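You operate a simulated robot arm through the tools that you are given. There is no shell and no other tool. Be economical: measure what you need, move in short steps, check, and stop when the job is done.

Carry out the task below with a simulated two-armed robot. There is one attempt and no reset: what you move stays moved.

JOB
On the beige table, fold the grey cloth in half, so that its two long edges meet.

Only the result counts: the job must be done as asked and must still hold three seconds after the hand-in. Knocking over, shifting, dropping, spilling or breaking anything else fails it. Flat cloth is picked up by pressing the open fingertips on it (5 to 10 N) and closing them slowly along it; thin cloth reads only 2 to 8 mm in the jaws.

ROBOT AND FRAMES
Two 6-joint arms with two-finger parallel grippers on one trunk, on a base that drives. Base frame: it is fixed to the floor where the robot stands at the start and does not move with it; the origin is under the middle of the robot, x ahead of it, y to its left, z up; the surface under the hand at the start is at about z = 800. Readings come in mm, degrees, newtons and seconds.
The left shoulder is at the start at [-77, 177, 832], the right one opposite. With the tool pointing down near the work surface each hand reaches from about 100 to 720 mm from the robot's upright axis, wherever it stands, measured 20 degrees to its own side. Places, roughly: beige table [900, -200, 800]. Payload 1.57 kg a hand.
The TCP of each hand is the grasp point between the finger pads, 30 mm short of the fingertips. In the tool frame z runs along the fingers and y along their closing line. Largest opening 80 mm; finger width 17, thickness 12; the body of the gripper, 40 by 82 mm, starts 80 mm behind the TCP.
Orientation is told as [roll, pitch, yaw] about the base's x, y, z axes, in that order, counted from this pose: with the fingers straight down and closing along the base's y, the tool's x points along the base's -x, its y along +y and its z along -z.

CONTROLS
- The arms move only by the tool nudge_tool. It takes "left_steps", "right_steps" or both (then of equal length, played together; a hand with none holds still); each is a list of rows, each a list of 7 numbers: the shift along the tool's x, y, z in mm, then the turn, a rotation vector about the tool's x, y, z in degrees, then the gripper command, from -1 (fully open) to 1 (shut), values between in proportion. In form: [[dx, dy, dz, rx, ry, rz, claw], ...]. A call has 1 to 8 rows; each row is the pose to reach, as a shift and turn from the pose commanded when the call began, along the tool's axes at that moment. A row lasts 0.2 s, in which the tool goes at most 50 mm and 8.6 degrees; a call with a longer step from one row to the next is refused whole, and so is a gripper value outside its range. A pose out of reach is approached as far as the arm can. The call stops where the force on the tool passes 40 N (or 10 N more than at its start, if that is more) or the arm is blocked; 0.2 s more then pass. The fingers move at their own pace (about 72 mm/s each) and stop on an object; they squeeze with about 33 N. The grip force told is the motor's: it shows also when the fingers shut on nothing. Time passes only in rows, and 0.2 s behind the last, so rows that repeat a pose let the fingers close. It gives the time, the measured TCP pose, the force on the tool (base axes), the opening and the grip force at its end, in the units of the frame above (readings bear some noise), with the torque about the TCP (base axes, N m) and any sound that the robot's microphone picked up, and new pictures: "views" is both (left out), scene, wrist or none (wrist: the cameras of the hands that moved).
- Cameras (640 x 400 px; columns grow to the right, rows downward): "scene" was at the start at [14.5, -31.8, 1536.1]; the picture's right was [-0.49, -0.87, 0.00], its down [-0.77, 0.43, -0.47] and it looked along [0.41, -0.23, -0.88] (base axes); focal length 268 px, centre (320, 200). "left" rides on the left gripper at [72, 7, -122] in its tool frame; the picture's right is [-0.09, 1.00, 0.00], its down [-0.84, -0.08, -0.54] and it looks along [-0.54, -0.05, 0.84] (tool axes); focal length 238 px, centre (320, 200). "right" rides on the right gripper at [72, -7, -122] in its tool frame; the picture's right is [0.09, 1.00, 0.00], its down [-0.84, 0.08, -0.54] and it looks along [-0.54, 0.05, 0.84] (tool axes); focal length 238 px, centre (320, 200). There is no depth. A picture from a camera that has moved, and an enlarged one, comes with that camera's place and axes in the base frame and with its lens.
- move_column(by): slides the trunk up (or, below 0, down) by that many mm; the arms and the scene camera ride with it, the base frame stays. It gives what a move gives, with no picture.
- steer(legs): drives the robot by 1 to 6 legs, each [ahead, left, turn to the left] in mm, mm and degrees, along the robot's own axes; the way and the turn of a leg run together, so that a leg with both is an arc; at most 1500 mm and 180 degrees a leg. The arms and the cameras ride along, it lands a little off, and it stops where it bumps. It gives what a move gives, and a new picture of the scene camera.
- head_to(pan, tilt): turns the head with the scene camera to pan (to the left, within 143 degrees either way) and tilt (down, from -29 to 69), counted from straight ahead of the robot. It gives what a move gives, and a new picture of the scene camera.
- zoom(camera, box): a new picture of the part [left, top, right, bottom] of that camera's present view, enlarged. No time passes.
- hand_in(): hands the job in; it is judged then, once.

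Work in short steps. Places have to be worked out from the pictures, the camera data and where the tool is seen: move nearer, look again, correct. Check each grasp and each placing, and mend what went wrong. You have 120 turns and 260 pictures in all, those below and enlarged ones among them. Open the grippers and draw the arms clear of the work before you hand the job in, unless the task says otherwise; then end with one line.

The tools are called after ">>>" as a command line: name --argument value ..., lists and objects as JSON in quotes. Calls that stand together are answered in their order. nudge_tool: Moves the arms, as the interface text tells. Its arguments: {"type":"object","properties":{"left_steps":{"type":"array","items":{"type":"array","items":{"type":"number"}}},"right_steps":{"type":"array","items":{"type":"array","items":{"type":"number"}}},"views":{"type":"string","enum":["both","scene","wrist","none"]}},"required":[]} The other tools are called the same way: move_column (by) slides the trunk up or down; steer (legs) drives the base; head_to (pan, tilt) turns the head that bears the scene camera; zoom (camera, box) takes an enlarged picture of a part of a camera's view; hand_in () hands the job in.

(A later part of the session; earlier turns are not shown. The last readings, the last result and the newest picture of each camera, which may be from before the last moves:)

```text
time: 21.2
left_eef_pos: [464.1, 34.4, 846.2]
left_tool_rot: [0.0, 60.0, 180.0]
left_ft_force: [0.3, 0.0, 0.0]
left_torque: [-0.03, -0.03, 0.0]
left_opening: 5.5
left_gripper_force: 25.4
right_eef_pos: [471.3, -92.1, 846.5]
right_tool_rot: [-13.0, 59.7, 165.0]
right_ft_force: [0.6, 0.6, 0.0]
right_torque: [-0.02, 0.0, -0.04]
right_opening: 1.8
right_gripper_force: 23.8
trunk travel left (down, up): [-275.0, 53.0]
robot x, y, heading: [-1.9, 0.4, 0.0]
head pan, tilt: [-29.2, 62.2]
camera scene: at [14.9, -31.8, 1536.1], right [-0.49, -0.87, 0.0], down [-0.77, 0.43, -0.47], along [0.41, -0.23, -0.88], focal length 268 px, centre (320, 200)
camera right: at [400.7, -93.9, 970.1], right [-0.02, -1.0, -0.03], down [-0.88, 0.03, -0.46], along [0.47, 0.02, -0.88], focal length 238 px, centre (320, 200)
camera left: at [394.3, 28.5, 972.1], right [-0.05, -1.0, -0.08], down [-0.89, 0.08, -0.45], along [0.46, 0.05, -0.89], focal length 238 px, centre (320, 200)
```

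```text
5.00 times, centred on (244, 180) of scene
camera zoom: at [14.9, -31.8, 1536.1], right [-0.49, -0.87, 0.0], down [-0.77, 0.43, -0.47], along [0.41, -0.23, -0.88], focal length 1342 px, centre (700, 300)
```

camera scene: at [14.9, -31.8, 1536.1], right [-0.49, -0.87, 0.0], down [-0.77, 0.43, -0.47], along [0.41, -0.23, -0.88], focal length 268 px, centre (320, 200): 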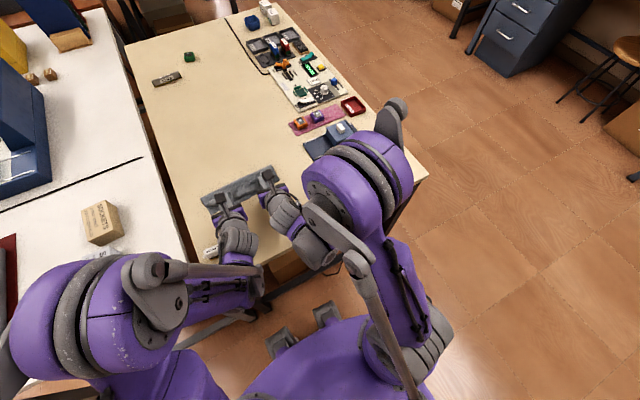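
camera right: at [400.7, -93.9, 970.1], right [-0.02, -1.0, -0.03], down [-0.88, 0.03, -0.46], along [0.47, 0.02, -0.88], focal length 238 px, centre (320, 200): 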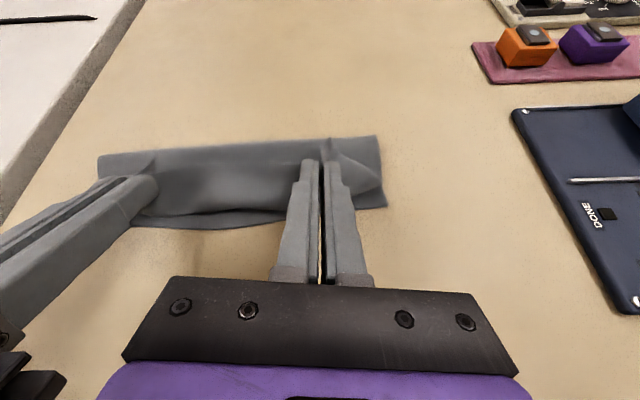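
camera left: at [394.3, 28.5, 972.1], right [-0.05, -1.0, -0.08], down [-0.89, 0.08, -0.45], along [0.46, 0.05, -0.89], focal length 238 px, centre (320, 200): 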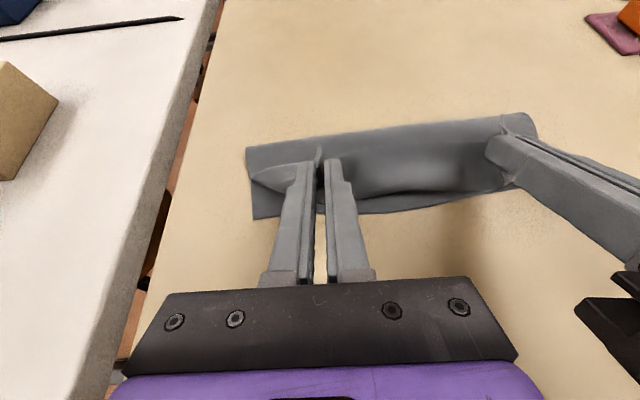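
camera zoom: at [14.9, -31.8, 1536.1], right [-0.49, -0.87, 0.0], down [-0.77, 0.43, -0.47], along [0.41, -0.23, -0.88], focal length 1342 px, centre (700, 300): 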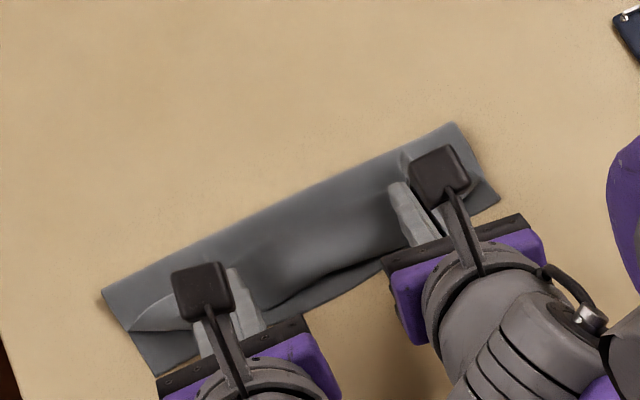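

The lower layer has been peeled too far (fold at x≈541 instead of ≈568) because the cloth bulges back below the tilted grips. I back up to above the fold line so the lower layer lies down again, and tilt further to 75°.

>>> nudge_tool --left_steps '[[26.7, 0, -3.8, 0, 4, 0, 1], [51.4, 0, 5, 0, 8, 0, 1], [68.3, 0, 18.3, 0, 12, 0, 1], [78.5, 0, 32, 0, 15, 0, 1], [78.5, 0, 32, 0, 15, 0, 1]]' --right_steps '[[26.4, -3.5, -3.8, 0.5, 4, 0, 1], [50.9, -6.7, 5, 1, 8, 0, 1], [67.7, -8.9, 18.3, 1.6, 12, 0, 1], [77.8, -10.3, 32, 2, 15, 0, 1], [77.8, -10.3, 32, 2, 15, 0, 1]]' --views "wrist"

```text
time: 22.4
left_eef_pos: [532.5, 35.6, 899.5]
left_tool_rot: [0.1, 75.2, -179.9]
left_ft_force: [0.1, 0.7, 0.2]
left_torque: [-0.01, 0.0, 0.0]
left_opening: 5.7
left_gripper_force: 25.1
right_eef_pos: [537.4, -93.3, 898.3]
right_tool_rot: [-27.1, 73.9, 151.9]
right_ft_force: [-0.2, -0.4, -0.5]
right_torque: [0.0, 0.0, 0.03]
right_opening: 1.9
right_gripper_force: 23.3
trunk travel left (down, up): [-275.0, 53.0]
robot x, y, heading: [0.7, -3.1, 0.2]
head pan, tilt: [-29.2, 62.2]
camera right: at [436.8, -94.3, 1000.0], right [-0.01, -1.0, -0.04], down [-0.73, 0.03, -0.68], along [0.68, 0.02, -0.73], focal length 238 px, centre (320, 200)
camera left: at [432.0, 28.8, 1002.2], right [-0.02, -1.0, -0.09], down [-0.74, 0.08, -0.67], along [0.67, 0.05, -0.74], focal length 238 px, centre (320, 200)
```

right: 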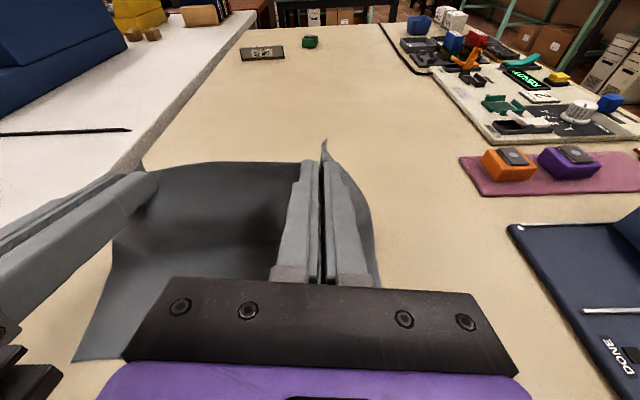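
left: 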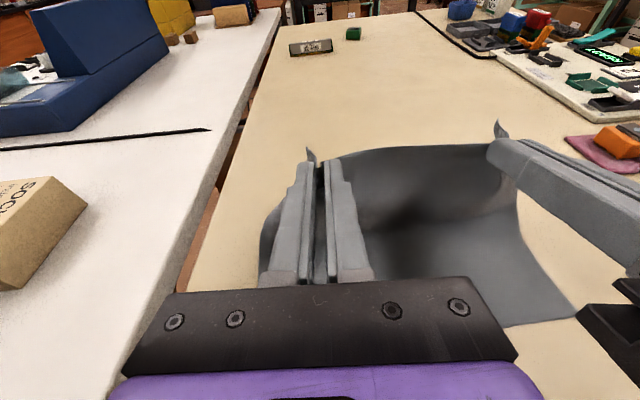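

At 75° tilt the lower layer lies well again with its near edge at x≈472–480. I descend along a tight arc without pulling the fold, stopping just above the table.

>>> nudge_tool --left_steps '[[-10.6, 0, 2.8, 0, 0, 0, 1], [-26.4, 0, -9.5, 0, 0, 0, 1], [-43.3, 0, -22.6, 0, 0, 0, 1], [-60, 0, -34.6, 0, 0, 0, 1], [-76.7, 0, -42.6, 0, 0, 0, 1], [-76.7, 0, -42.6, 0, 0, 0, 1]]' --right_steps '[[-10.5, 1.4, 2.8, 0, 0, 0, 1], [-26.1, 3.4, -9.5, 0, 0, 0, 1], [-42.9, 5.7, -22.6, 0, 0, 0, 1], [-59.5, 7.8, -34.6, 0, 0, 0, 1], [-76, 10, -42.6, 0, 0, 0, 1], [-76, 10, -42.6, 0, 0, 0, 1]]' --views "both"

```text
time: 23.8
left_eef_pos: [489.8, 26.3, 858.7]
left_tool_rot: [-0.1, 74.9, 179.8]
left_ft_force: [-0.7, -0.4, -1.4]
left_torque: [-0.01, -0.01, 0.01]
left_opening: 5.7
left_gripper_force: 25.9
left hand out of reach, approached as far as the arm can: row 4, 5, 6
right_eef_pos: [502.0, -87.4, 866.4]
right_tool_rot: [-26.9, 73.8, 152.1]
right_ft_force: [0.3, -0.2, -0.1]
right_torque: [-0.01, -0.04, -0.01]
right_opening: 1.9
right_gripper_force: 23.5
right hand out of reach, approached as far as the arm can: row 4, 5, 6
trunk travel left (down, up): [-275.0, 53.0]
robot x, y, heading: [-1.6, -2.7, 0.2]
head pan, tilt: [-29.2, 62.2]
camera scene: at [14.5, -32.1, 1536.0], right [-0.49, -0.87, 0.0], down [-0.77, 0.43, -0.47], along [0.41, -0.23, -0.88], focal length 268 px, centre (320, 200)
camera right: at [402.9, -89.2, 967.1], right [-0.01, -1.0, -0.04], down [-0.73, 0.03, -0.68], along [0.68, 0.02, -0.73], focal length 238 px, centre (320, 200)
camera left: at [390.0, 20.4, 962.6], right [-0.02, -1.0, -0.09], down [-0.74, 0.08, -0.67], along [0.67, 0.05, -0.74], focal length 238 px, centre (320, 200)
```

scene: 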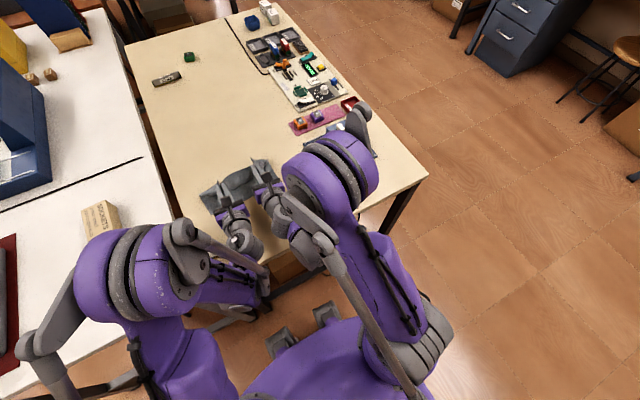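
right: 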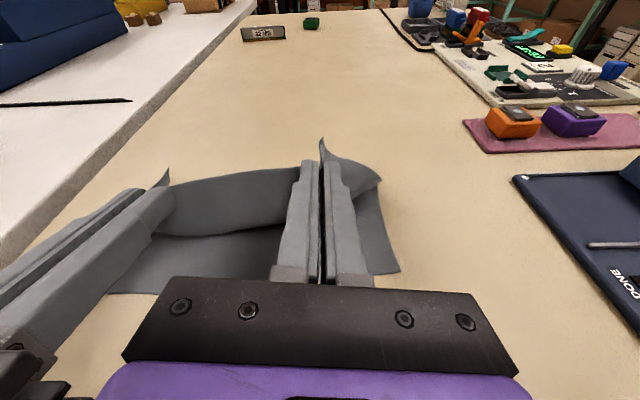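
left: 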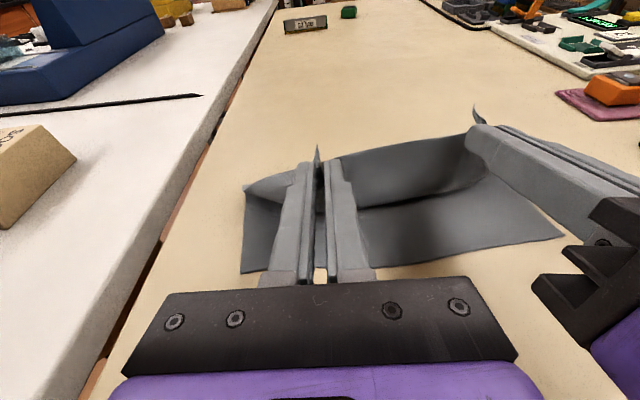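

The arms can't draw in this close at 75° tilt. I move the hands forward and low again (cloth slack), then will drive the base back about 75 mm to bring the edge over, which also gives the arms room.

>>> nudge_tool --left_steps '[[0, -3, 14, 0, 0, 0, 1], [0, -6, 28, 0, 0, 0, 1], [0, -9, 42.4, 0, 0, 0, 1], [0, -9, 42.4, 0, 0, 0, 1]]' --right_steps '[[-2.5, 2.3, 13, 0, 0, 0, 1], [-5, 4.6, 26, 0, 0, 0, 1], [-7.4, 7, 38.5, 0, 0, 0, 1], [-7.4, 7, 38.5, 0, 0, 0, 1]]' --views "wrist"

```text
time: 24.8
left_eef_pos: [529.5, 36.4, 848.2]
left_tool_rot: [0.0, 75.0, -180.0]
left_ft_force: [0.3, 0.3, 0.4]
left_torque: [-0.04, 0.04, 0.01]
left_opening: 5.5
left_gripper_force: 25.3
right_eef_pos: [538.8, -94.3, 849.7]
right_tool_rot: [-27.1, 73.8, 152.0]
right_ft_force: [-0.3, 0.1, 0.2]
right_torque: [-0.03, 0.0, 0.01]
right_opening: 1.6
right_gripper_force: 23.5
trunk travel left (down, up): [-275.0, 53.0]
robot x, y, heading: [0.2, 1.0, -0.1]
head pan, tilt: [-29.2, 62.2]
camera right: at [439.0, -95.5, 949.0], right [-0.01, -1.0, -0.04], down [-0.73, 0.03, -0.68], along [0.68, 0.02, -0.73], focal length 238 px, centre (320, 200)
camera left: at [431.5, 30.3, 951.1], right [-0.02, -1.0, -0.09], down [-0.74, 0.08, -0.67], along [0.67, 0.05, -0.74], focal length 238 px, centre (320, 200)
```

right: 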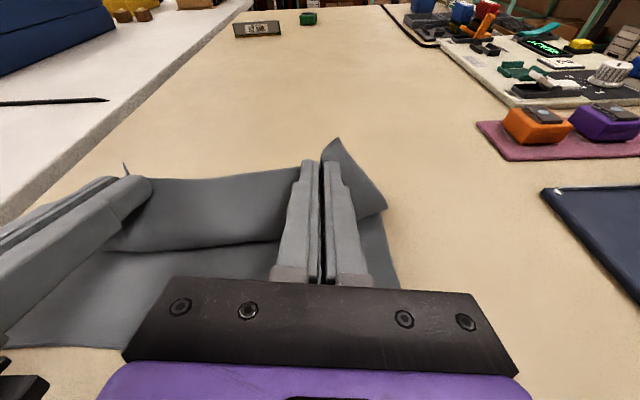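
left: 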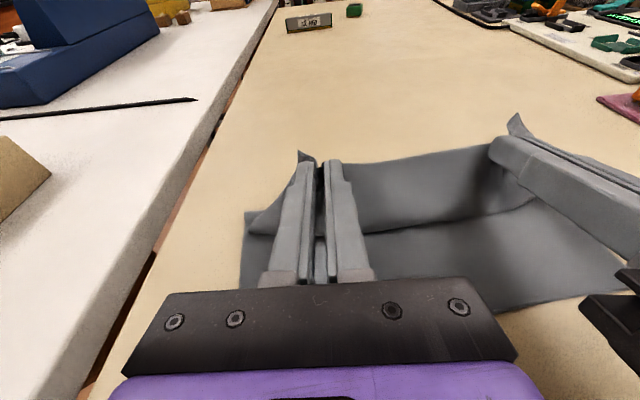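

The cloth stands with its edge up and the lower layer flat. Now I drive the base back 70 mm, bringing the edge over toward the near edge.

>>> steer --legs '[[-70, 0, 0]]'

>>> zoom --camera "left" --box '[200, 100, 640, 375]'

>>> zoom --camera "right" --box '[0, 100, 440, 375]'

```text
time: 25.8
left_eef_pos: [460.2, 36.0, 849.3]
left_tool_rot: [0.1, 75.0, 180.0]
left_ft_force: [-0.3, -0.6, 0.2]
left_torque: [0.01, 0.02, 0.01]
left_opening: 5.8
left_gripper_force: 25.4
right_eef_pos: [469.1, -94.9, 849.2]
right_tool_rot: [-27.1, 73.9, 151.9]
right_ft_force: [-0.9, 1.0, -1.2]
right_torque: [-0.02, 0.0, -0.03]
right_opening: 1.8
right_gripper_force: 23.6
trunk travel left (down, up): [-275.0, 53.0]
robot x, y, heading: [-73.4, 0.3, 0.0]
head pan, tilt: [-29.2, 62.2]
camera scene: at [-56.3, -31.7, 1536.1], right [-0.49, -0.87, 0.0], down [-0.77, 0.43, -0.47], along [0.41, -0.23, -0.88], focal length 268 px, centre (320, 200)
```

scene: 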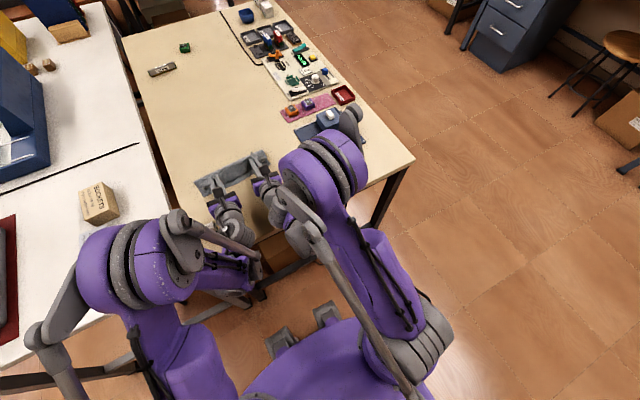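

```text
1.45 times, centred on (420, 238) of left
camera zoom: at [361.3, 30.2, 951.4], right [-0.02, -1.0, -0.09], down [-0.74, 0.08, -0.67], along [0.67, 0.05, -0.74], focal length 347 px, centre (174, 146)
```

zoom: 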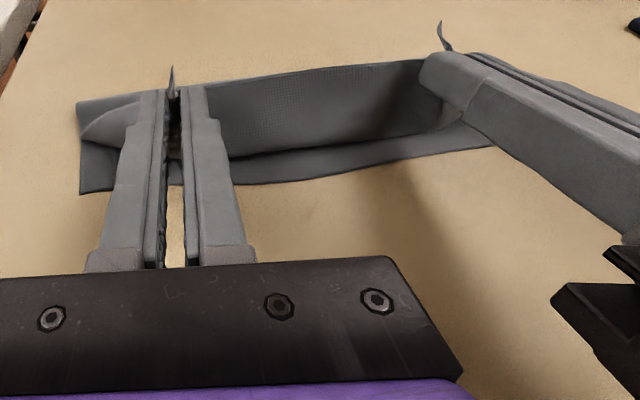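

```text
1.45 times, centred on (220, 238) of right
camera zoom: at [368.8, -95.6, 949.4], right [-0.01, -1.0, -0.04], down [-0.73, 0.03, -0.68], along [0.68, 0.02, -0.73], focal length 347 px, centre (466, 146)
```

zoom: 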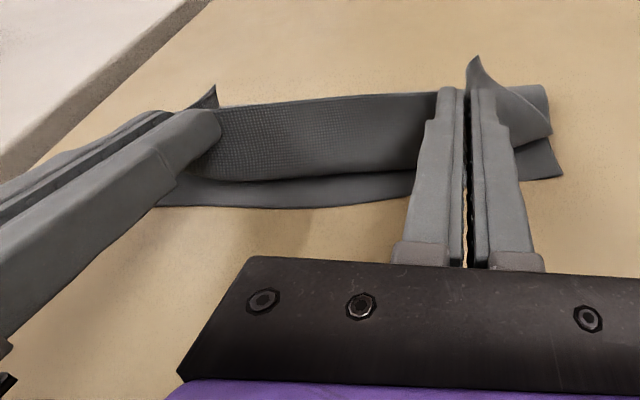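

The edge stands ~40 mm tall with the fold at about x≈545, so the upper layer is too long. I'll lay it flat by pulling toward the robot at 60° (higher clearance over the eraser), then shift the slack back toward the fold.

>>> nudge_tool --left_steps '[[-2.3, 0, -4.6, 0, -5, 0, 1], [-5.7, 0, -9.8, 0, -10, 0, 1], [-8, 0, -14.4, 0, -15, 0, 1], [-15.9, 0, -20.6, 0, -15, 0, 1], [-23.5, 0, -25.8, 0, -15, 0, 1], [-28.6, 0, -29.6, 0, -15, 0, 1], [-31.4, 0, -32, 0, -15, 0, 1]]' --right_steps '[[-2.3, 0.3, -4.6, -0.65, -5, 0, 1], [-5.6, 0.75, -9.8, -1.3, -9.9, 0, 1], [-7.9, 1, -14.4, -1.95, -14.9, 0, 1], [-15.7, 2.1, -20.6, -1.95, -14.9, 0, 1], [-23.3, 3.1, -25.8, -1.95, -14.9, 0, 1], [-28.3, 3.7, -29.6, -1.95, -14.9, 0, 1], [-31.1, 4.1, -32, -1.95, -14.9, 0, 1]]' --views "wrist"

```text
time: 27.4
left_eef_pos: [422.7, 37.0, 826.4]
left_tool_rot: [0.0, 59.9, 180.1]
left_ft_force: [-0.4, -0.1, 1.4]
left_torque: [-0.03, -0.01, 0.03]
left_opening: 5.5
left_gripper_force: 26.0
right_eef_pos: [431.0, -94.3, 826.3]
right_tool_rot: [-13.1, 59.8, 165.1]
right_ft_force: [0.6, 0.2, 2.9]
right_torque: [-0.02, -0.04, 0.0]
right_opening: 1.8
right_gripper_force: 23.6
trunk travel left (down, up): [-275.0, 53.0]
robot x, y, heading: [-69.1, -2.1, -0.3]
head pan, tilt: [-29.2, 62.2]
camera right: at [359.9, -95.6, 949.2], right [-0.02, -1.0, -0.03], down [-0.88, 0.03, -0.47], along [0.47, 0.02, -0.88], focal length 238 px, centre (320, 200)
camera left: at [352.1, 30.5, 951.3], right [-0.05, -1.0, -0.08], down [-0.89, 0.08, -0.45], along [0.46, 0.05, -0.89], focal length 238 px, centre (320, 200)
```

right: 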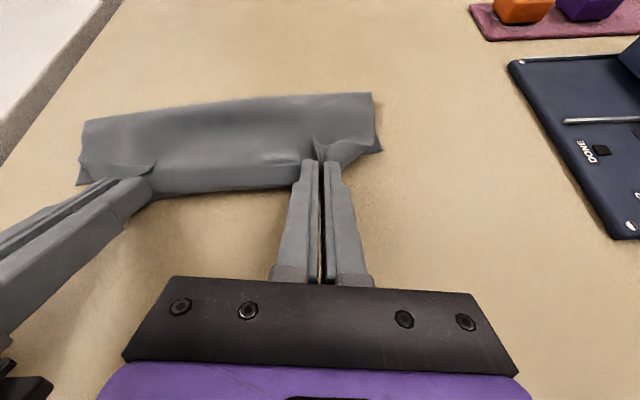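
left: 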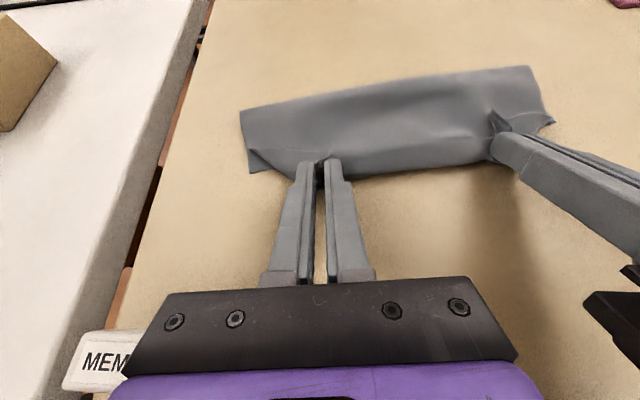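

The cloth is roughly flat but still puffy. I check with the scene camera where the fold and edges lie.

>>> zoom --camera "scene" --box '[170, 120, 330, 220]'

>>> zoom --camera "right" --box '[60, 70, 400, 282]'

>>> zoom --camera "left" --box '[230, 50, 570, 262]'

```text
4.00 times, centred on (250, 170) of scene
camera zoom: at [-55.6, -31.7, 1536.1], right [-0.49, -0.87, 0.0], down [-0.77, 0.43, -0.47], along [0.41, -0.23, -0.88], focal length 1074 px, centre (600, 320)
```

zoom: 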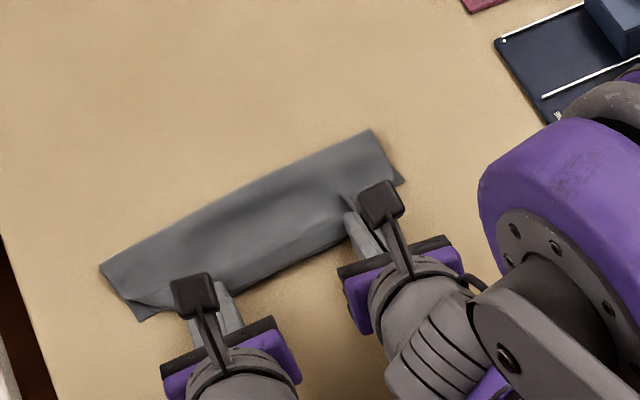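

```text
1.88 times, centred on (230, 176) of right
camera zoom: at [359.9, -95.6, 949.2], right [-0.02, -1.0, -0.03], down [-0.88, 0.03, -0.47], along [0.47, 0.02, -0.88], focal length 449 px, centre (489, 245)
```

zoom: 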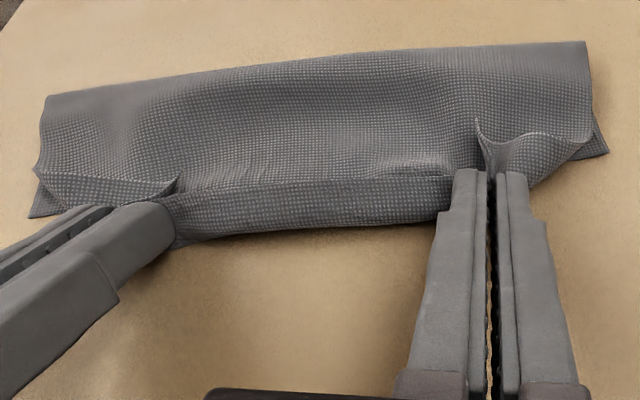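

```text
1.88 times, centred on (400, 156) of left
camera zoom: at [352.1, 30.5, 951.3], right [-0.05, -1.0, -0.08], down [-0.89, 0.08, -0.45], along [0.46, 0.05, -0.89], focal length 449 px, centre (169, 283)
```

zoom: 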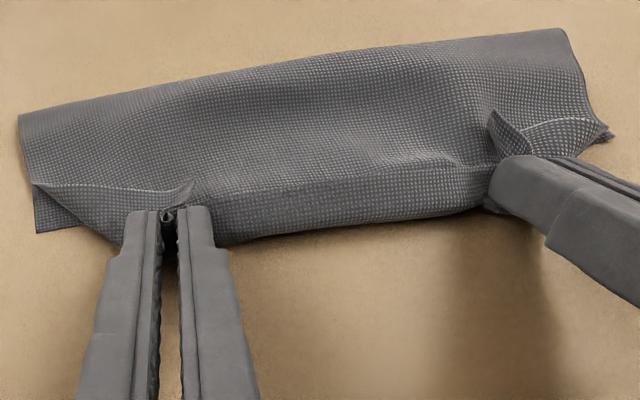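

A ~20 mm edge strip is folded back on top and the fold was pulled to x≈524–541. I lift the hands forward again so the lower layer re-lays, and will then set the edge down shorter, right over the near edge.

>>> nudge_tool --left_steps '[[26.7, 0, -3.8, 0, 2, 0, 1], [59.1, 0, 6.3, 0, 5, 0, 1], [84.5, 0, 26.3, 0, 9, 0, 1], [99.6, 0, 46.4, 0, 12, 0, 1], [107.7, 0, 62.5, 0, 15, 0, 1], [107.7, 0, 62.5, 0, 15, 0, 1]]' --right_steps '[[26.4, -3.5, -3.8, 0.26, 2, 0, 1], [58.5, -7.7, 6.3, 0.65, 5, 0, 1], [83.7, -11, 26.3, 1.2, 8.9, 0, 1], [98.6, -13, 46.4, 1.6, 11.9, 0, 1], [106.7, -14, 62.5, 1.95, 14.9, 0, 1], [106.7, -14, 62.5, 1.95, 14.9, 0, 1]]' --views "wrist"

```text
time: 28.8
left_eef_pos: [530.1, 37.5, 888.3]
left_tool_rot: [0.0, 75.1, 180.0]
left_ft_force: [-0.8, 0.3, 0.7]
left_torque: [-0.01, -0.02, 0.01]
left_opening: 5.8
left_gripper_force: 25.4
right_eef_pos: [538.1, -93.9, 888.5]
right_tool_rot: [-27.3, 73.9, 151.8]
right_ft_force: [-0.6, 0.1, -0.4]
right_torque: [-0.01, 0.0, 0.0]
right_opening: 1.7
right_gripper_force: 23.5
trunk travel left (down, up): [-275.0, 53.0]
robot x, y, heading: [-70.1, 1.2, -0.0]
head pan, tilt: [-29.2, 62.2]
camera right: at [437.9, -95.2, 989.6], right [-0.01, -1.0, -0.04], down [-0.73, 0.03, -0.68], along [0.68, 0.02, -0.73], focal length 238 px, centre (320, 200)
camera left: at [430.7, 31.0, 990.7], right [-0.02, -1.0, -0.09], down [-0.74, 0.08, -0.67], along [0.67, 0.05, -0.74], focal length 238 px, centre (320, 200)
```

right: 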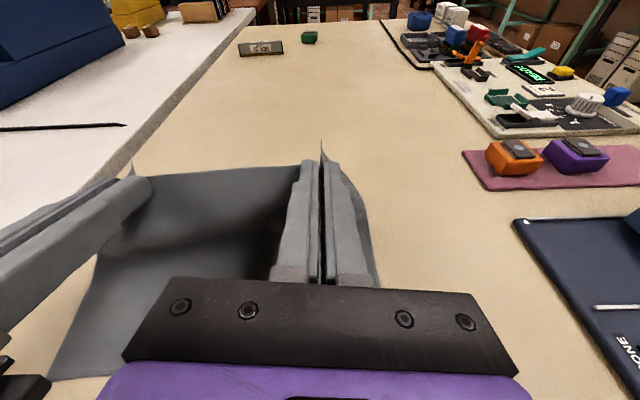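
left: 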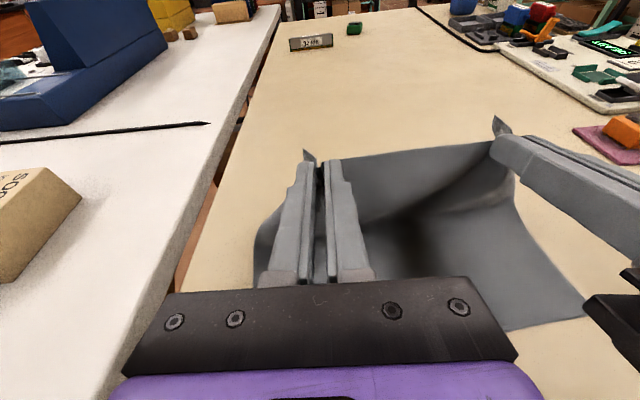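

The lower layer lies back down. I push the edge a bit further forward and low, then bring it back low and short so the fold isn't pulled, ending just over the near edge.

>>> nudge_tool --left_steps '[[-3.6, 0, 17.5, 0, 0, 0, 1], [-6.5, 0, 33.8, 0, 0, 0, 1], [-28.7, 0, 8.8, 0, 0, 0, 1], [-42.9, 0, -13.4, 0, 0, 0, 1], [-56.6, 0, -33.5, 0, 0, 0, 1], [-67.7, 0, -44, 0, -3, 0, 1], [-77.3, 0, -48.6, 0, -5, 0, 1], [-77.3, 0, -48.6, 0, -5, 0, 1]]' --right_steps '[[-3.6, 0.5, 17.5, 0, 0, 0, 1], [-6.4, 0.8, 33.8, 0, 0, 0, 1], [-28.4, 3.8, 8.8, 0, 0, 0, 1], [-42.5, 5.6, -13.4, 0, 0, 0, 1], [-56, 7.4, -33.5, 0, 0, 0, 1], [-67, 8.8, -44, -0.4, -3, 0, 1], [-76.5, 10.1, -48.6, -0.65, -5, 0, 1], [-76.5, 10.1, -48.6, -0.65, -5, 0, 1]]' --views "both"

```text
time: 30.6
left_eef_pos: [463.2, 36.4, 827.9]
left_tool_rot: [0.1, 70.0, -180.0]
left_ft_force: [0.8, -0.5, 0.3]
left_torque: [-0.01, 0.01, 0.0]
left_opening: 5.6
left_gripper_force: 25.4
right_eef_pos: [470.9, -94.5, 826.4]
right_tool_rot: [-20.3, 69.1, 158.5]
right_ft_force: [0.2, -0.4, 0.7]
right_torque: [-0.03, -0.01, -0.01]
right_opening: 1.8
right_gripper_force: 23.2
trunk travel left (down, up): [-275.0, 53.0]
robot x, y, heading: [-66.7, -0.2, -0.2]
head pan, tilt: [-29.2, 62.2]
camera scene: at [-55.4, -31.7, 1536.1], right [-0.49, -0.87, 0.0], down [-0.77, 0.43, -0.47], along [0.41, -0.23, -0.88], focal length 268 px, centre (320, 200)
camera right: at [380.2, -95.8, 935.8], right [-0.01, -1.0, -0.04], down [-0.79, 0.03, -0.61], along [0.61, 0.02, -0.79], focal length 238 px, centre (320, 200)
camera left: at [373.1, 30.1, 937.9], right [-0.03, -1.0, -0.09], down [-0.8, 0.08, -0.6], along [0.6, 0.05, -0.79], focal length 238 px, centre (320, 200)
```

scene: 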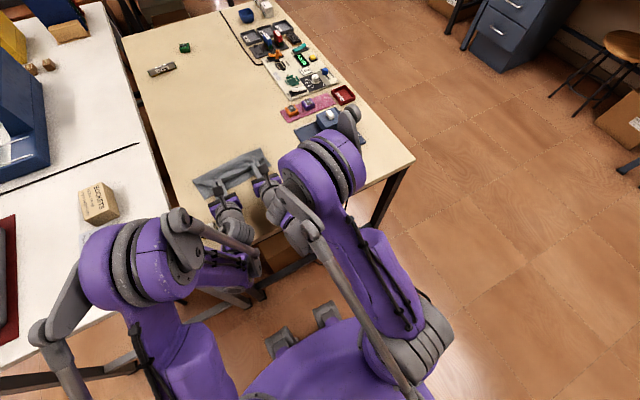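
right: 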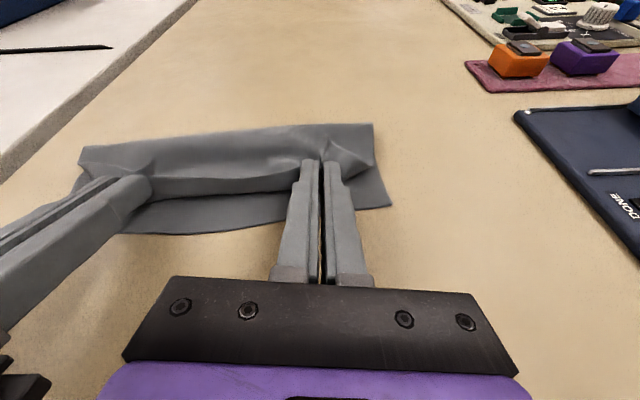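
left: 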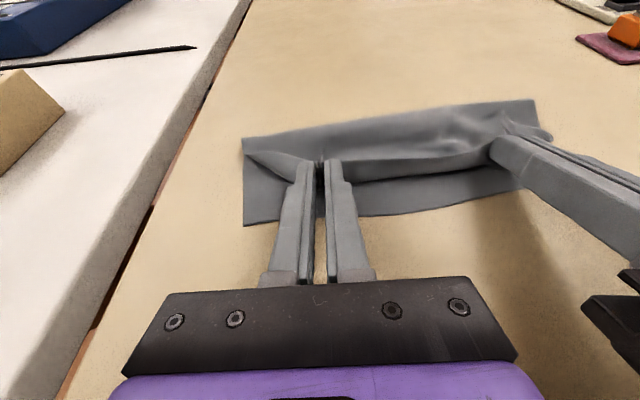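

Now the slack is in a bulge on top instead of pulling the fold. I zoom to check before release.

>>> zoom --camera "left" --box '[230, 80, 570, 292]'

>>> zoom --camera "right" --box '[60, 90, 400, 302]'

>>> zoom --camera "scene" --box '[170, 120, 330, 220]'

```text
1.88 times, centred on (400, 186) of left
camera zoom: at [373.1, 30.1, 937.9], right [-0.03, -1.0, -0.09], down [-0.8, 0.08, -0.6], along [0.6, 0.05, -0.79], focal length 449 px, centre (169, 226)
```

zoom: 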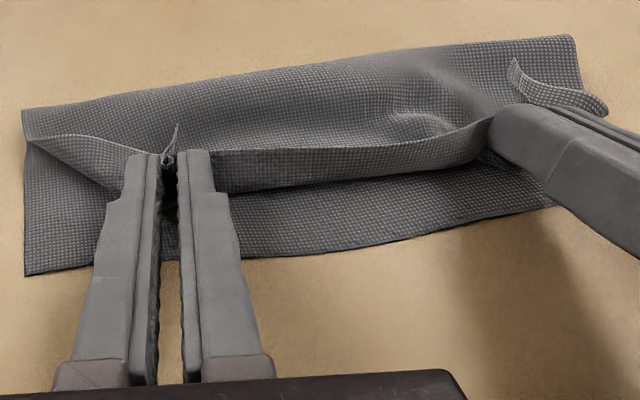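

```text
1.88 times, centred on (230, 196) of right
camera zoom: at [380.2, -95.8, 935.8], right [-0.01, -1.0, -0.04], down [-0.79, 0.03, -0.61], along [0.61, 0.02, -0.79], focal length 449 px, centre (489, 208)
```

zoom: 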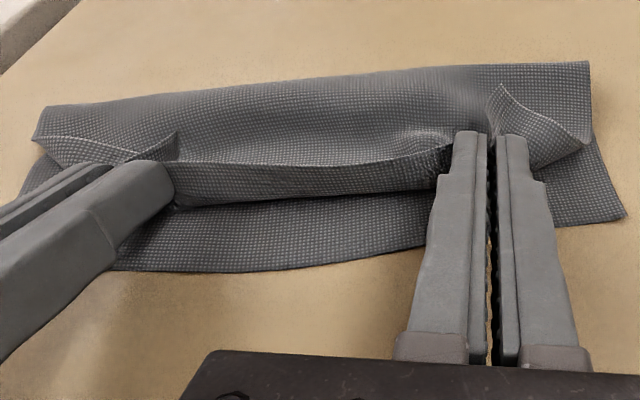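

```text
4.00 times, centred on (250, 170) of scene
camera zoom: at [-55.4, -31.7, 1536.1], right [-0.49, -0.87, 0.0], down [-0.77, 0.43, -0.47], along [0.41, -0.23, -0.88], focal length 1074 px, centre (600, 320)
```

zoom: 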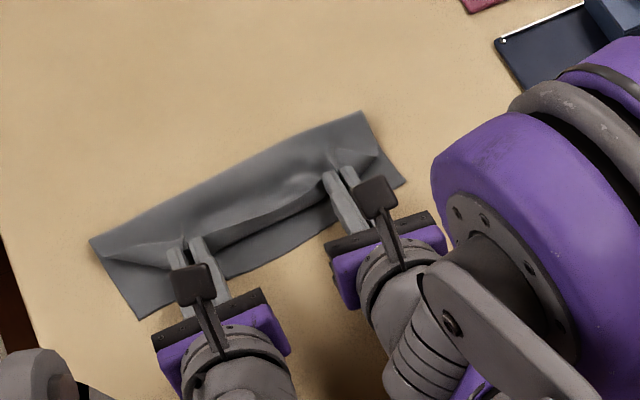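

The lower layer is now ~83 mm wide with the fold at x≈549–562, and the edge strip stands just over the near edge: close to right. I lower 4 mm, draw back 5 mm and open the fingers gently.

>>> nudge_tool --left_steps '[[-2.7, 0, -1.7, 0, 0, 0, 1], [-5.4, 0, -3.3, 0, 0, 0, 1], [-5.4, 0, -3.3, 0, 0, 0, 0.85], [-5.4, 0, -3.3, 0, 0, 0, 0.7], [-5.4, 0, -3.3, 0, 0, 0, 0.5], [-5.4, 0, -3.3, 0, 0, 0, 0.3], [-5.4, 0, -3.3, 0, 0, 0, 0.3]]' --right_steps '[[-2.7, 0.3, -1.7, 0, 0, 0, 1], [-5.4, 0.6, -3.3, 0, 0, 0, 1], [-5.4, 0.6, -3.3, 0, 0, 0, 0.85], [-5.4, 0.6, -3.3, 0, 0, 0, 0.7], [-5.4, 0.6, -3.3, 0, 0, 0, 0.5], [-5.4, 0.6, -3.3, 0, 0, 0, 0.3], [-5.4, 0.6, -3.3, 0, 0, 0, 0.3]]' --views "wrist"

```text
time: 32.2
left_eef_pos: [458.9, 36.2, 822.7]
left_tool_rot: [0.0, 70.0, 180.0]
left_ft_force: [0.4, -1.4, 0.0]
left_torque: [-0.02, 0.0, 0.03]
left_opening: 27.9
left_gripper_force: 0.1
right_eef_pos: [467.3, -93.8, 822.9]
right_tool_rot: [-20.5, 69.1, 158.3]
right_ft_force: [0.0, -0.2, 0.2]
right_torque: [0.0, 0.0, 0.01]
right_opening: 28.1
right_gripper_force: 0.1
trunk travel left (down, up): [-275.0, 53.0]
robot x, y, heading: [-66.5, 2.6, 0.0]
head pan, tilt: [-29.2, 62.2]
camera right: at [375.5, -95.7, 931.7], right [-0.01, -1.0, -0.04], down [-0.79, 0.03, -0.61], along [0.61, 0.02, -0.79], focal length 238 px, centre (320, 200)
camera left: at [368.0, 30.3, 933.5], right [-0.03, -1.0, -0.09], down [-0.8, 0.08, -0.6], along [0.61, 0.05, -0.79], focal length 238 px, centre (320, 200)
```

right: 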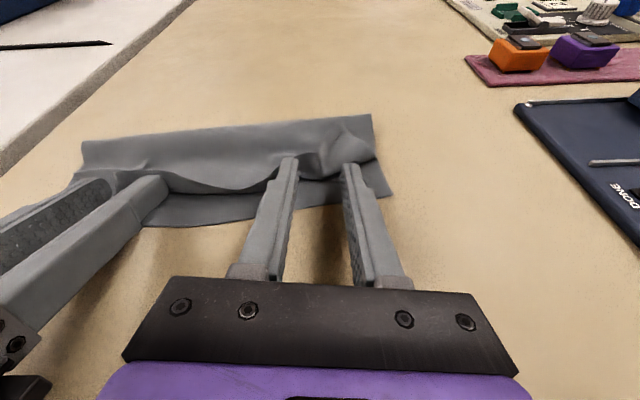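
left: 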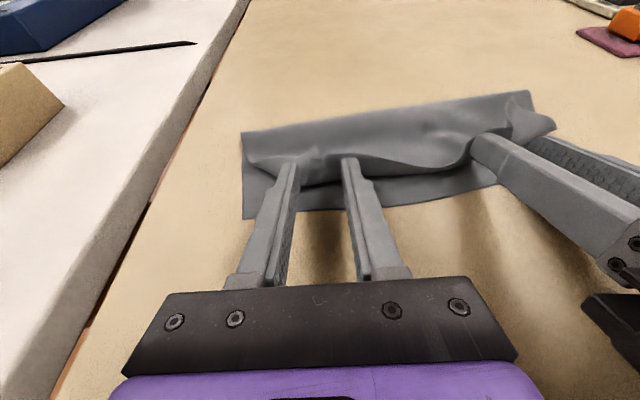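

Released; the strip is beginning to relax. I withdraw both hands back and up to see how the cloth settles.

>>> nudge_tool --left_steps '[[0, 0, -15, 0, 0, 0, 0.3], [2, 0, -30, 0, 0, 0, 0.3], [24, 0, -51, 0, 0, 0, 0.3], [60, 0, -65, 0, 0, 0, 0.3], [100, 0, -75, 0, -8, 0, 0.3], [120, 0, -80, 0, -16, 0, 0.3]]' --right_steps '[[0, 0, -15, 0, 0, 0, 0.3], [2, 0, -30, 0, 0, 0, 0.3], [24, -3, -51, 0, 0, 0, 0.3], [60, -8, -65, 0, 0, 0, 0.3], [100, -13, -75, -1, -8, 0, 0.3], [120, -15, -80, -2, -16, 0, 0.3]]' --views "both"

```text
time: 33.6
left_eef_pos: [423.7, 37.2, 962.2]
left_tool_rot: [0.1, 54.0, -180.0]
left_ft_force: [0.1, -0.6, 0.1]
left_torque: [-0.01, 0.01, 0.01]
left_opening: 28.0
left_gripper_force: 0.1
right_eef_pos: [429.8, -96.3, 964.7]
right_tool_rot: [-10.5, 53.7, 167.3]
right_ft_force: [0.6, 0.6, 0.3]
right_torque: [-0.01, -0.01, 0.02]
right_opening: 27.9
right_gripper_force: 0.1
right hand out of reach, approached as far as the arm can: row 2
trunk travel left (down, up): [-275.0, 53.0]
robot x, y, heading: [-70.4, 3.5, -0.1]
head pan, tilt: [-29.2, 62.2]
camera scene: at [-55.1, -31.7, 1536.0], right [-0.49, -0.87, 0.0], down [-0.77, 0.43, -0.47], along [0.41, -0.23, -0.88], focal length 268 px, centre (320, 200)
camera right: at [373.4, -97.0, 1094.1], right [-0.02, -1.0, -0.03], down [-0.93, 0.03, -0.37], along [0.37, 0.02, -0.93], focal length 238 px, centre (320, 200)
camera left: at [367.6, 30.8, 1093.8], right [-0.05, -1.0, -0.07], down [-0.93, 0.08, -0.36], along [0.36, 0.05, -0.93], focal length 238 px, centre (320, 200)
```

scene: 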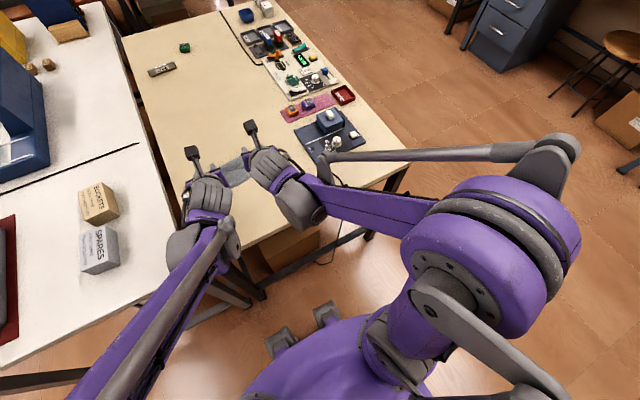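
right: 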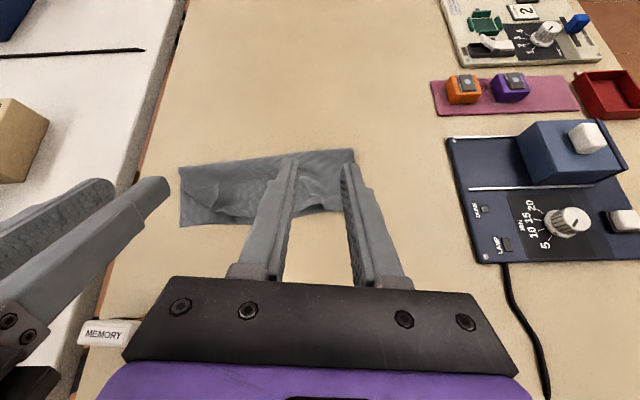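
left: 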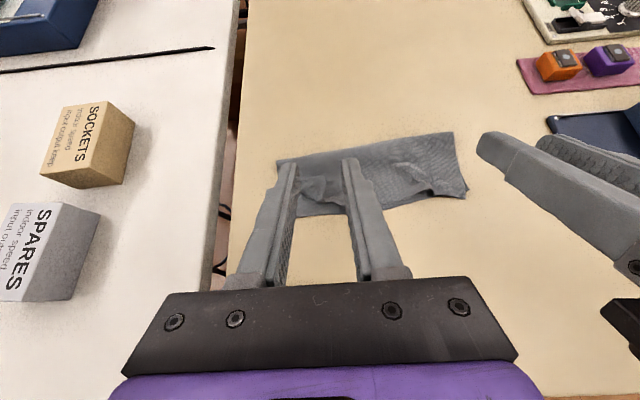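

>>> zoom --camera "right" --box '[170, 135, 370, 260]'

>>> zoom --camera "left" --box '[260, 115, 480, 252]'

```text
3.20 times, centred on (270, 198) of right
camera zoom: at [373.4, -97.0, 1094.1], right [-0.02, -1.0, -0.03], down [-0.93, 0.03, -0.37], along [0.37, 0.02, -0.93], focal length 763 px, centre (480, 208)
```

zoom: 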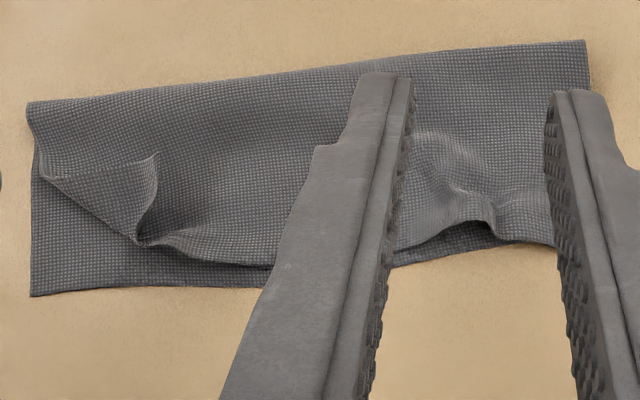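

```text
2.91 times, centred on (370, 184) of left
camera zoom: at [367.6, 30.8, 1093.8], right [-0.05, -1.0, -0.07], down [-0.93, 0.08, -0.36], along [0.36, 0.05, -0.93], focal length 693 px, centre (174, 248)
```

zoom: 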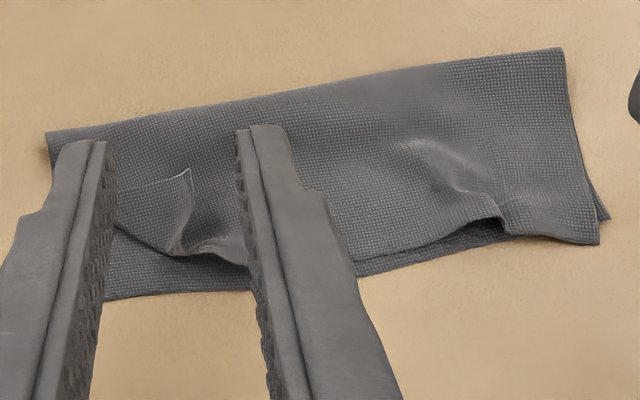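

The cloth relaxed nicely: the right half of the edge lies on the lower edge, but the left corner is folded back on top as a triangular flap (tip ≈(516,44)). I move the right hand aside and set the left vertical and closed beside the flap, to flip it over.

>>> nudge_tool --left_steps '[[0, 3, 10, 0, -8, 0, 1], [0, 6, 25, 0, -16, 0, 1], [-1, 9, 40, 0, -24, 0, 1], [-2, 12, 55, 0, -32, 0, 1], [-2, 15, 70, 0, -40, 0, 1], [-3, 19, 90, 0, -47, 0, 1], [-4, 22, 114, 0, -54, 0, 1], [-4, 22, 114, 0, -54, 0, 1]]' --right_steps '[[4, 12, -5, 0, 0, 0, 0.3], [8, 24, -10, 0, 0, 0, 0.3], [12, 36, -15, 0, 0, 0, 0.3], [16, 48, -20, 0, 0, 0, 0.3], [20, 60, -25, 0, 0, 0, 0.3], [25, 72, -30, 0, 0, 0, 0.3], [32, 86, -40, 0, 0, 0, 0.3], [32, 86, -40, 0, 0, 0, 0.3]]' --views "both"

```text
time: 35.4
left_eef_pos: [514.0, 14.2, 893.5]
left_tool_rot: [0.0, -0.1, 180.0]
left_ft_force: [0.4, 0.6, -0.2]
left_torque: [-0.01, 0.0, 0.01]
left_opening: 0.0
left_gripper_force: 21.3
right_eef_pos: [410.1, -179.0, 1003.6]
right_tool_rot: [-10.2, 53.7, 167.1]
right_ft_force: [0.3, 0.0, 0.6]
right_torque: [0.01, -0.01, -0.03]
right_opening: 28.2
right_gripper_force: 0.0
right hand out of reach, approached as far as the arm can: row 7, 8
trunk travel left (down, up): [-275.0, 53.0]
robot x, y, heading: [-72.7, 1.6, 0.1]
head pan, tilt: [-29.2, 62.2]
camera scene: at [-56.2, -31.6, 1536.0], right [-0.49, -0.87, 0.0], down [-0.77, 0.43, -0.47], along [0.41, -0.23, -0.88], focal length 268 px, centre (320, 200)
camera right: at [353.3, -180.2, 1133.4], right [-0.03, -1.0, -0.03], down [-0.93, 0.04, -0.37], along [0.37, 0.02, -0.93], focal length 238 px, centre (320, 200)
camera left: at [585.3, 8.0, 1016.3], right [-0.09, -1.0, 0.0], down [-0.84, 0.08, 0.54], along [-0.54, 0.05, -0.84], focal length 238 px, centre (320, 200)
```

scene: 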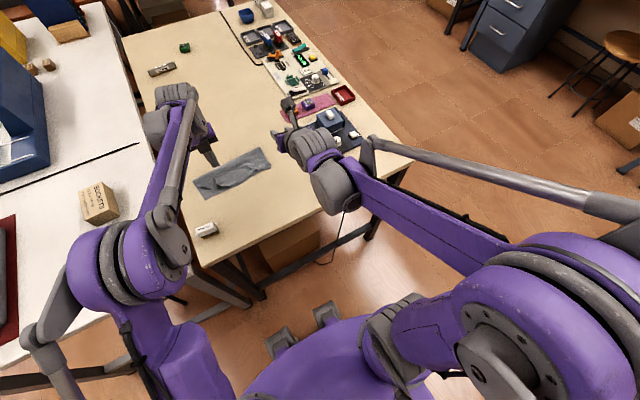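
right: 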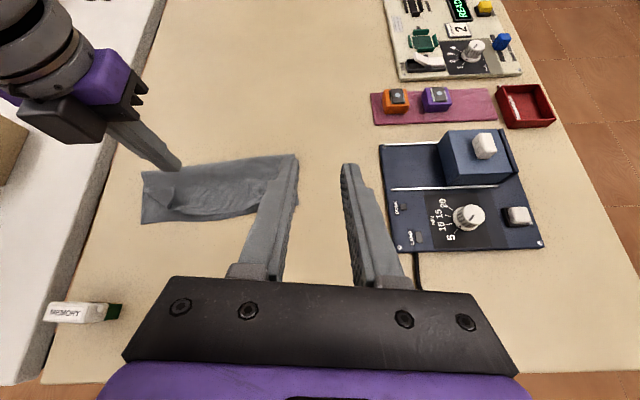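
left: 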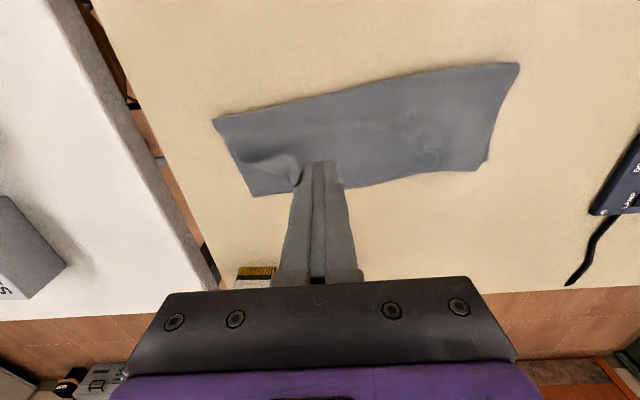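

>>> zoom --camera "left" --box '[200, 60, 360, 220]'

>>> zoom --camera "right" --box '[130, 140, 306, 250]'

>>> zoom --camera "scene" --box '[184, 140, 280, 200]'

```text
2.50 times, centred on (280, 140) of left
camera zoom: at [585.3, 8.0, 1016.3], right [-0.09, -1.0, 0.0], down [-0.84, 0.08, 0.54], along [-0.54, 0.05, -0.84], focal length 596 px, centre (420, 350)
```

zoom: 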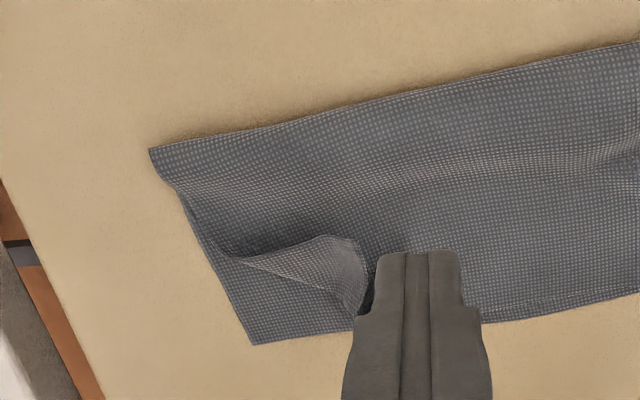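

```text
3.64 times, centred on (218, 195) of right
camera zoom: at [353.3, -180.2, 1133.4], right [-0.03, -1.0, -0.03], down [-0.93, 0.04, -0.37], along [0.37, 0.02, -0.93], focal length 867 px, centre (691, 218)
```

zoom: 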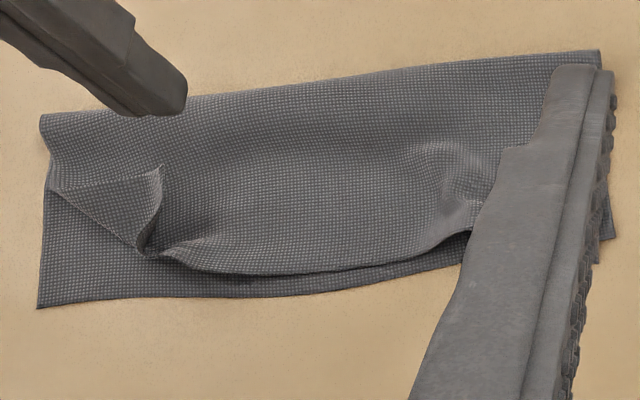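

```text
6.67 times, centred on (232, 170) of scene
camera zoom: at [-56.2, -31.6, 1536.0], right [-0.49, -0.87, 0.0], down [-0.77, 0.43, -0.47], along [0.41, -0.23, -0.88], focal length 1790 px, centre (907, 400)
```

zoom: 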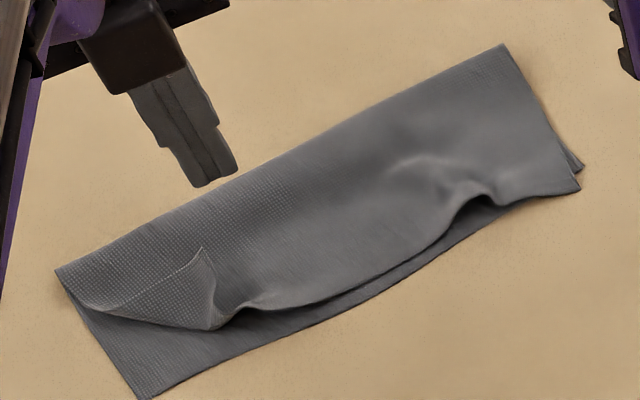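

The flap tip is near (521,34) with its free edge curled up facing right. I lower the closed left fingers just to its right and sweep toward the lower-left corner (461,87), close above the cloth.

>>> nudge_tool --left_steps '[[-4, 0, 30, 0, 0, 0, 1], [-4, 0, 50, 0, 0, 0, 1], [-4, 0, 56, 0, 0, 0, 1]]' --views "none"

```text
time: 36.2
left_eef_pos: [509.7, 13.2, 836.8]
left_tool_rot: [0.0, 0.0, 180.0]
left_ft_force: [-0.4, 0.3, 0.5]
left_torque: [-0.03, -0.02, 0.0]
left_opening: 0.3
left_gripper_force: 21.9
right_eef_pos: [409.5, -179.3, 1004.2]
right_tool_rot: [-10.2, 53.8, 167.1]
right_ft_force: [-0.6, 0.2, 0.0]
right_torque: [0.02, -0.02, -0.01]
right_opening: 27.9
right_gripper_force: 0.0
trunk travel left (down, up): [-275.0, 53.0]
robot x, y, heading: [-73.8, -1.8, -0.1]
head pan, tilt: [-29.2, 62.2]
```

No contact at TCP z 837. I sweep now.

>>> nudge_tool --left_steps '[[0, -12, 1, 0, 0, 0, 1], [-2, -24, 1, 0, 0, 0, 1], [-6, -36, 1, 0, 0, 0, 1], [-13, -48, 0, 0, 0, 0, 1], [-22, -60, 0, 0, 0, 0, 1], [-32, -70, 0, 0, 0, 0, 1], [-42, -78, 0, 0, 0, 0, 1]]' --views "both"

>>> zoom --camera "scene" --box '[184, 140, 280, 200]'

```text
time: 37.8
left_eef_pos: [468.2, 92.3, 837.9]
left_tool_rot: [0.1, -0.1, 180.0]
left_ft_force: [0.6, 0.1, 0.0]
left_torque: [0.0, 0.02, 0.0]
left_opening: 0.0
left_gripper_force: 21.0
right_eef_pos: [410.7, -179.8, 1003.1]
right_tool_rot: [-10.3, 53.8, 166.9]
right_ft_force: [-0.6, 0.7, 0.3]
right_torque: [0.0, -0.04, 0.01]
right_opening: 28.0
right_gripper_force: 0.1
trunk travel left (down, up): [-275.0, 53.0]
robot x, y, heading: [-69.1, 0.2, 0.0]
head pan, tilt: [-29.2, 62.2]
camera scene: at [-55.7, -31.6, 1536.0], right [-0.49, -0.87, 0.0], down [-0.77, 0.43, -0.47], along [0.41, -0.23, -0.88], focal length 268 px, centre (320, 200)
camera left: at [539.1, 86.3, 960.3], right [-0.09, -1.0, 0.0], down [-0.84, 0.08, 0.54], along [-0.54, 0.05, -0.84], focal length 238 px, centre (320, 200)
```

scene: 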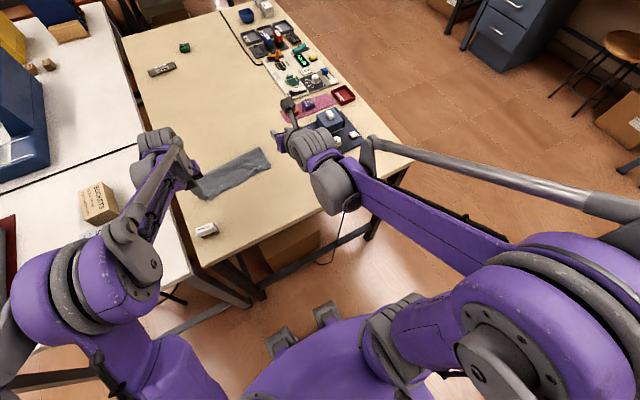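
left: 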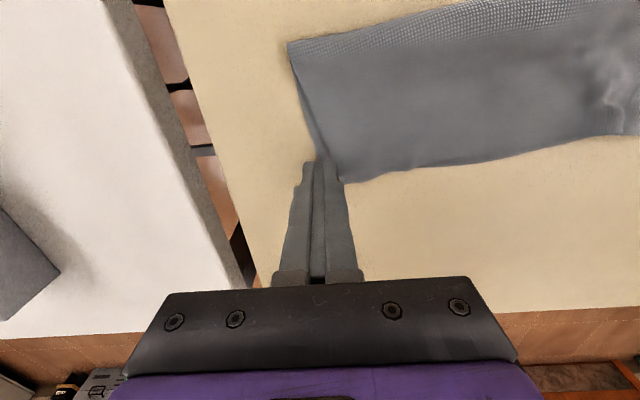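

```text
6.67 times, centred on (232, 170) of scene
camera zoom: at [-55.7, -31.6, 1536.0], right [-0.49, -0.87, 0.0], down [-0.77, 0.43, -0.47], along [0.41, -0.23, -0.88], focal length 1790 px, centre (907, 400)
```

zoom: 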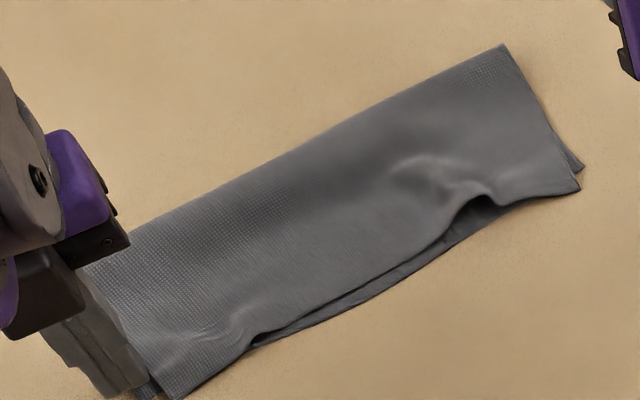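

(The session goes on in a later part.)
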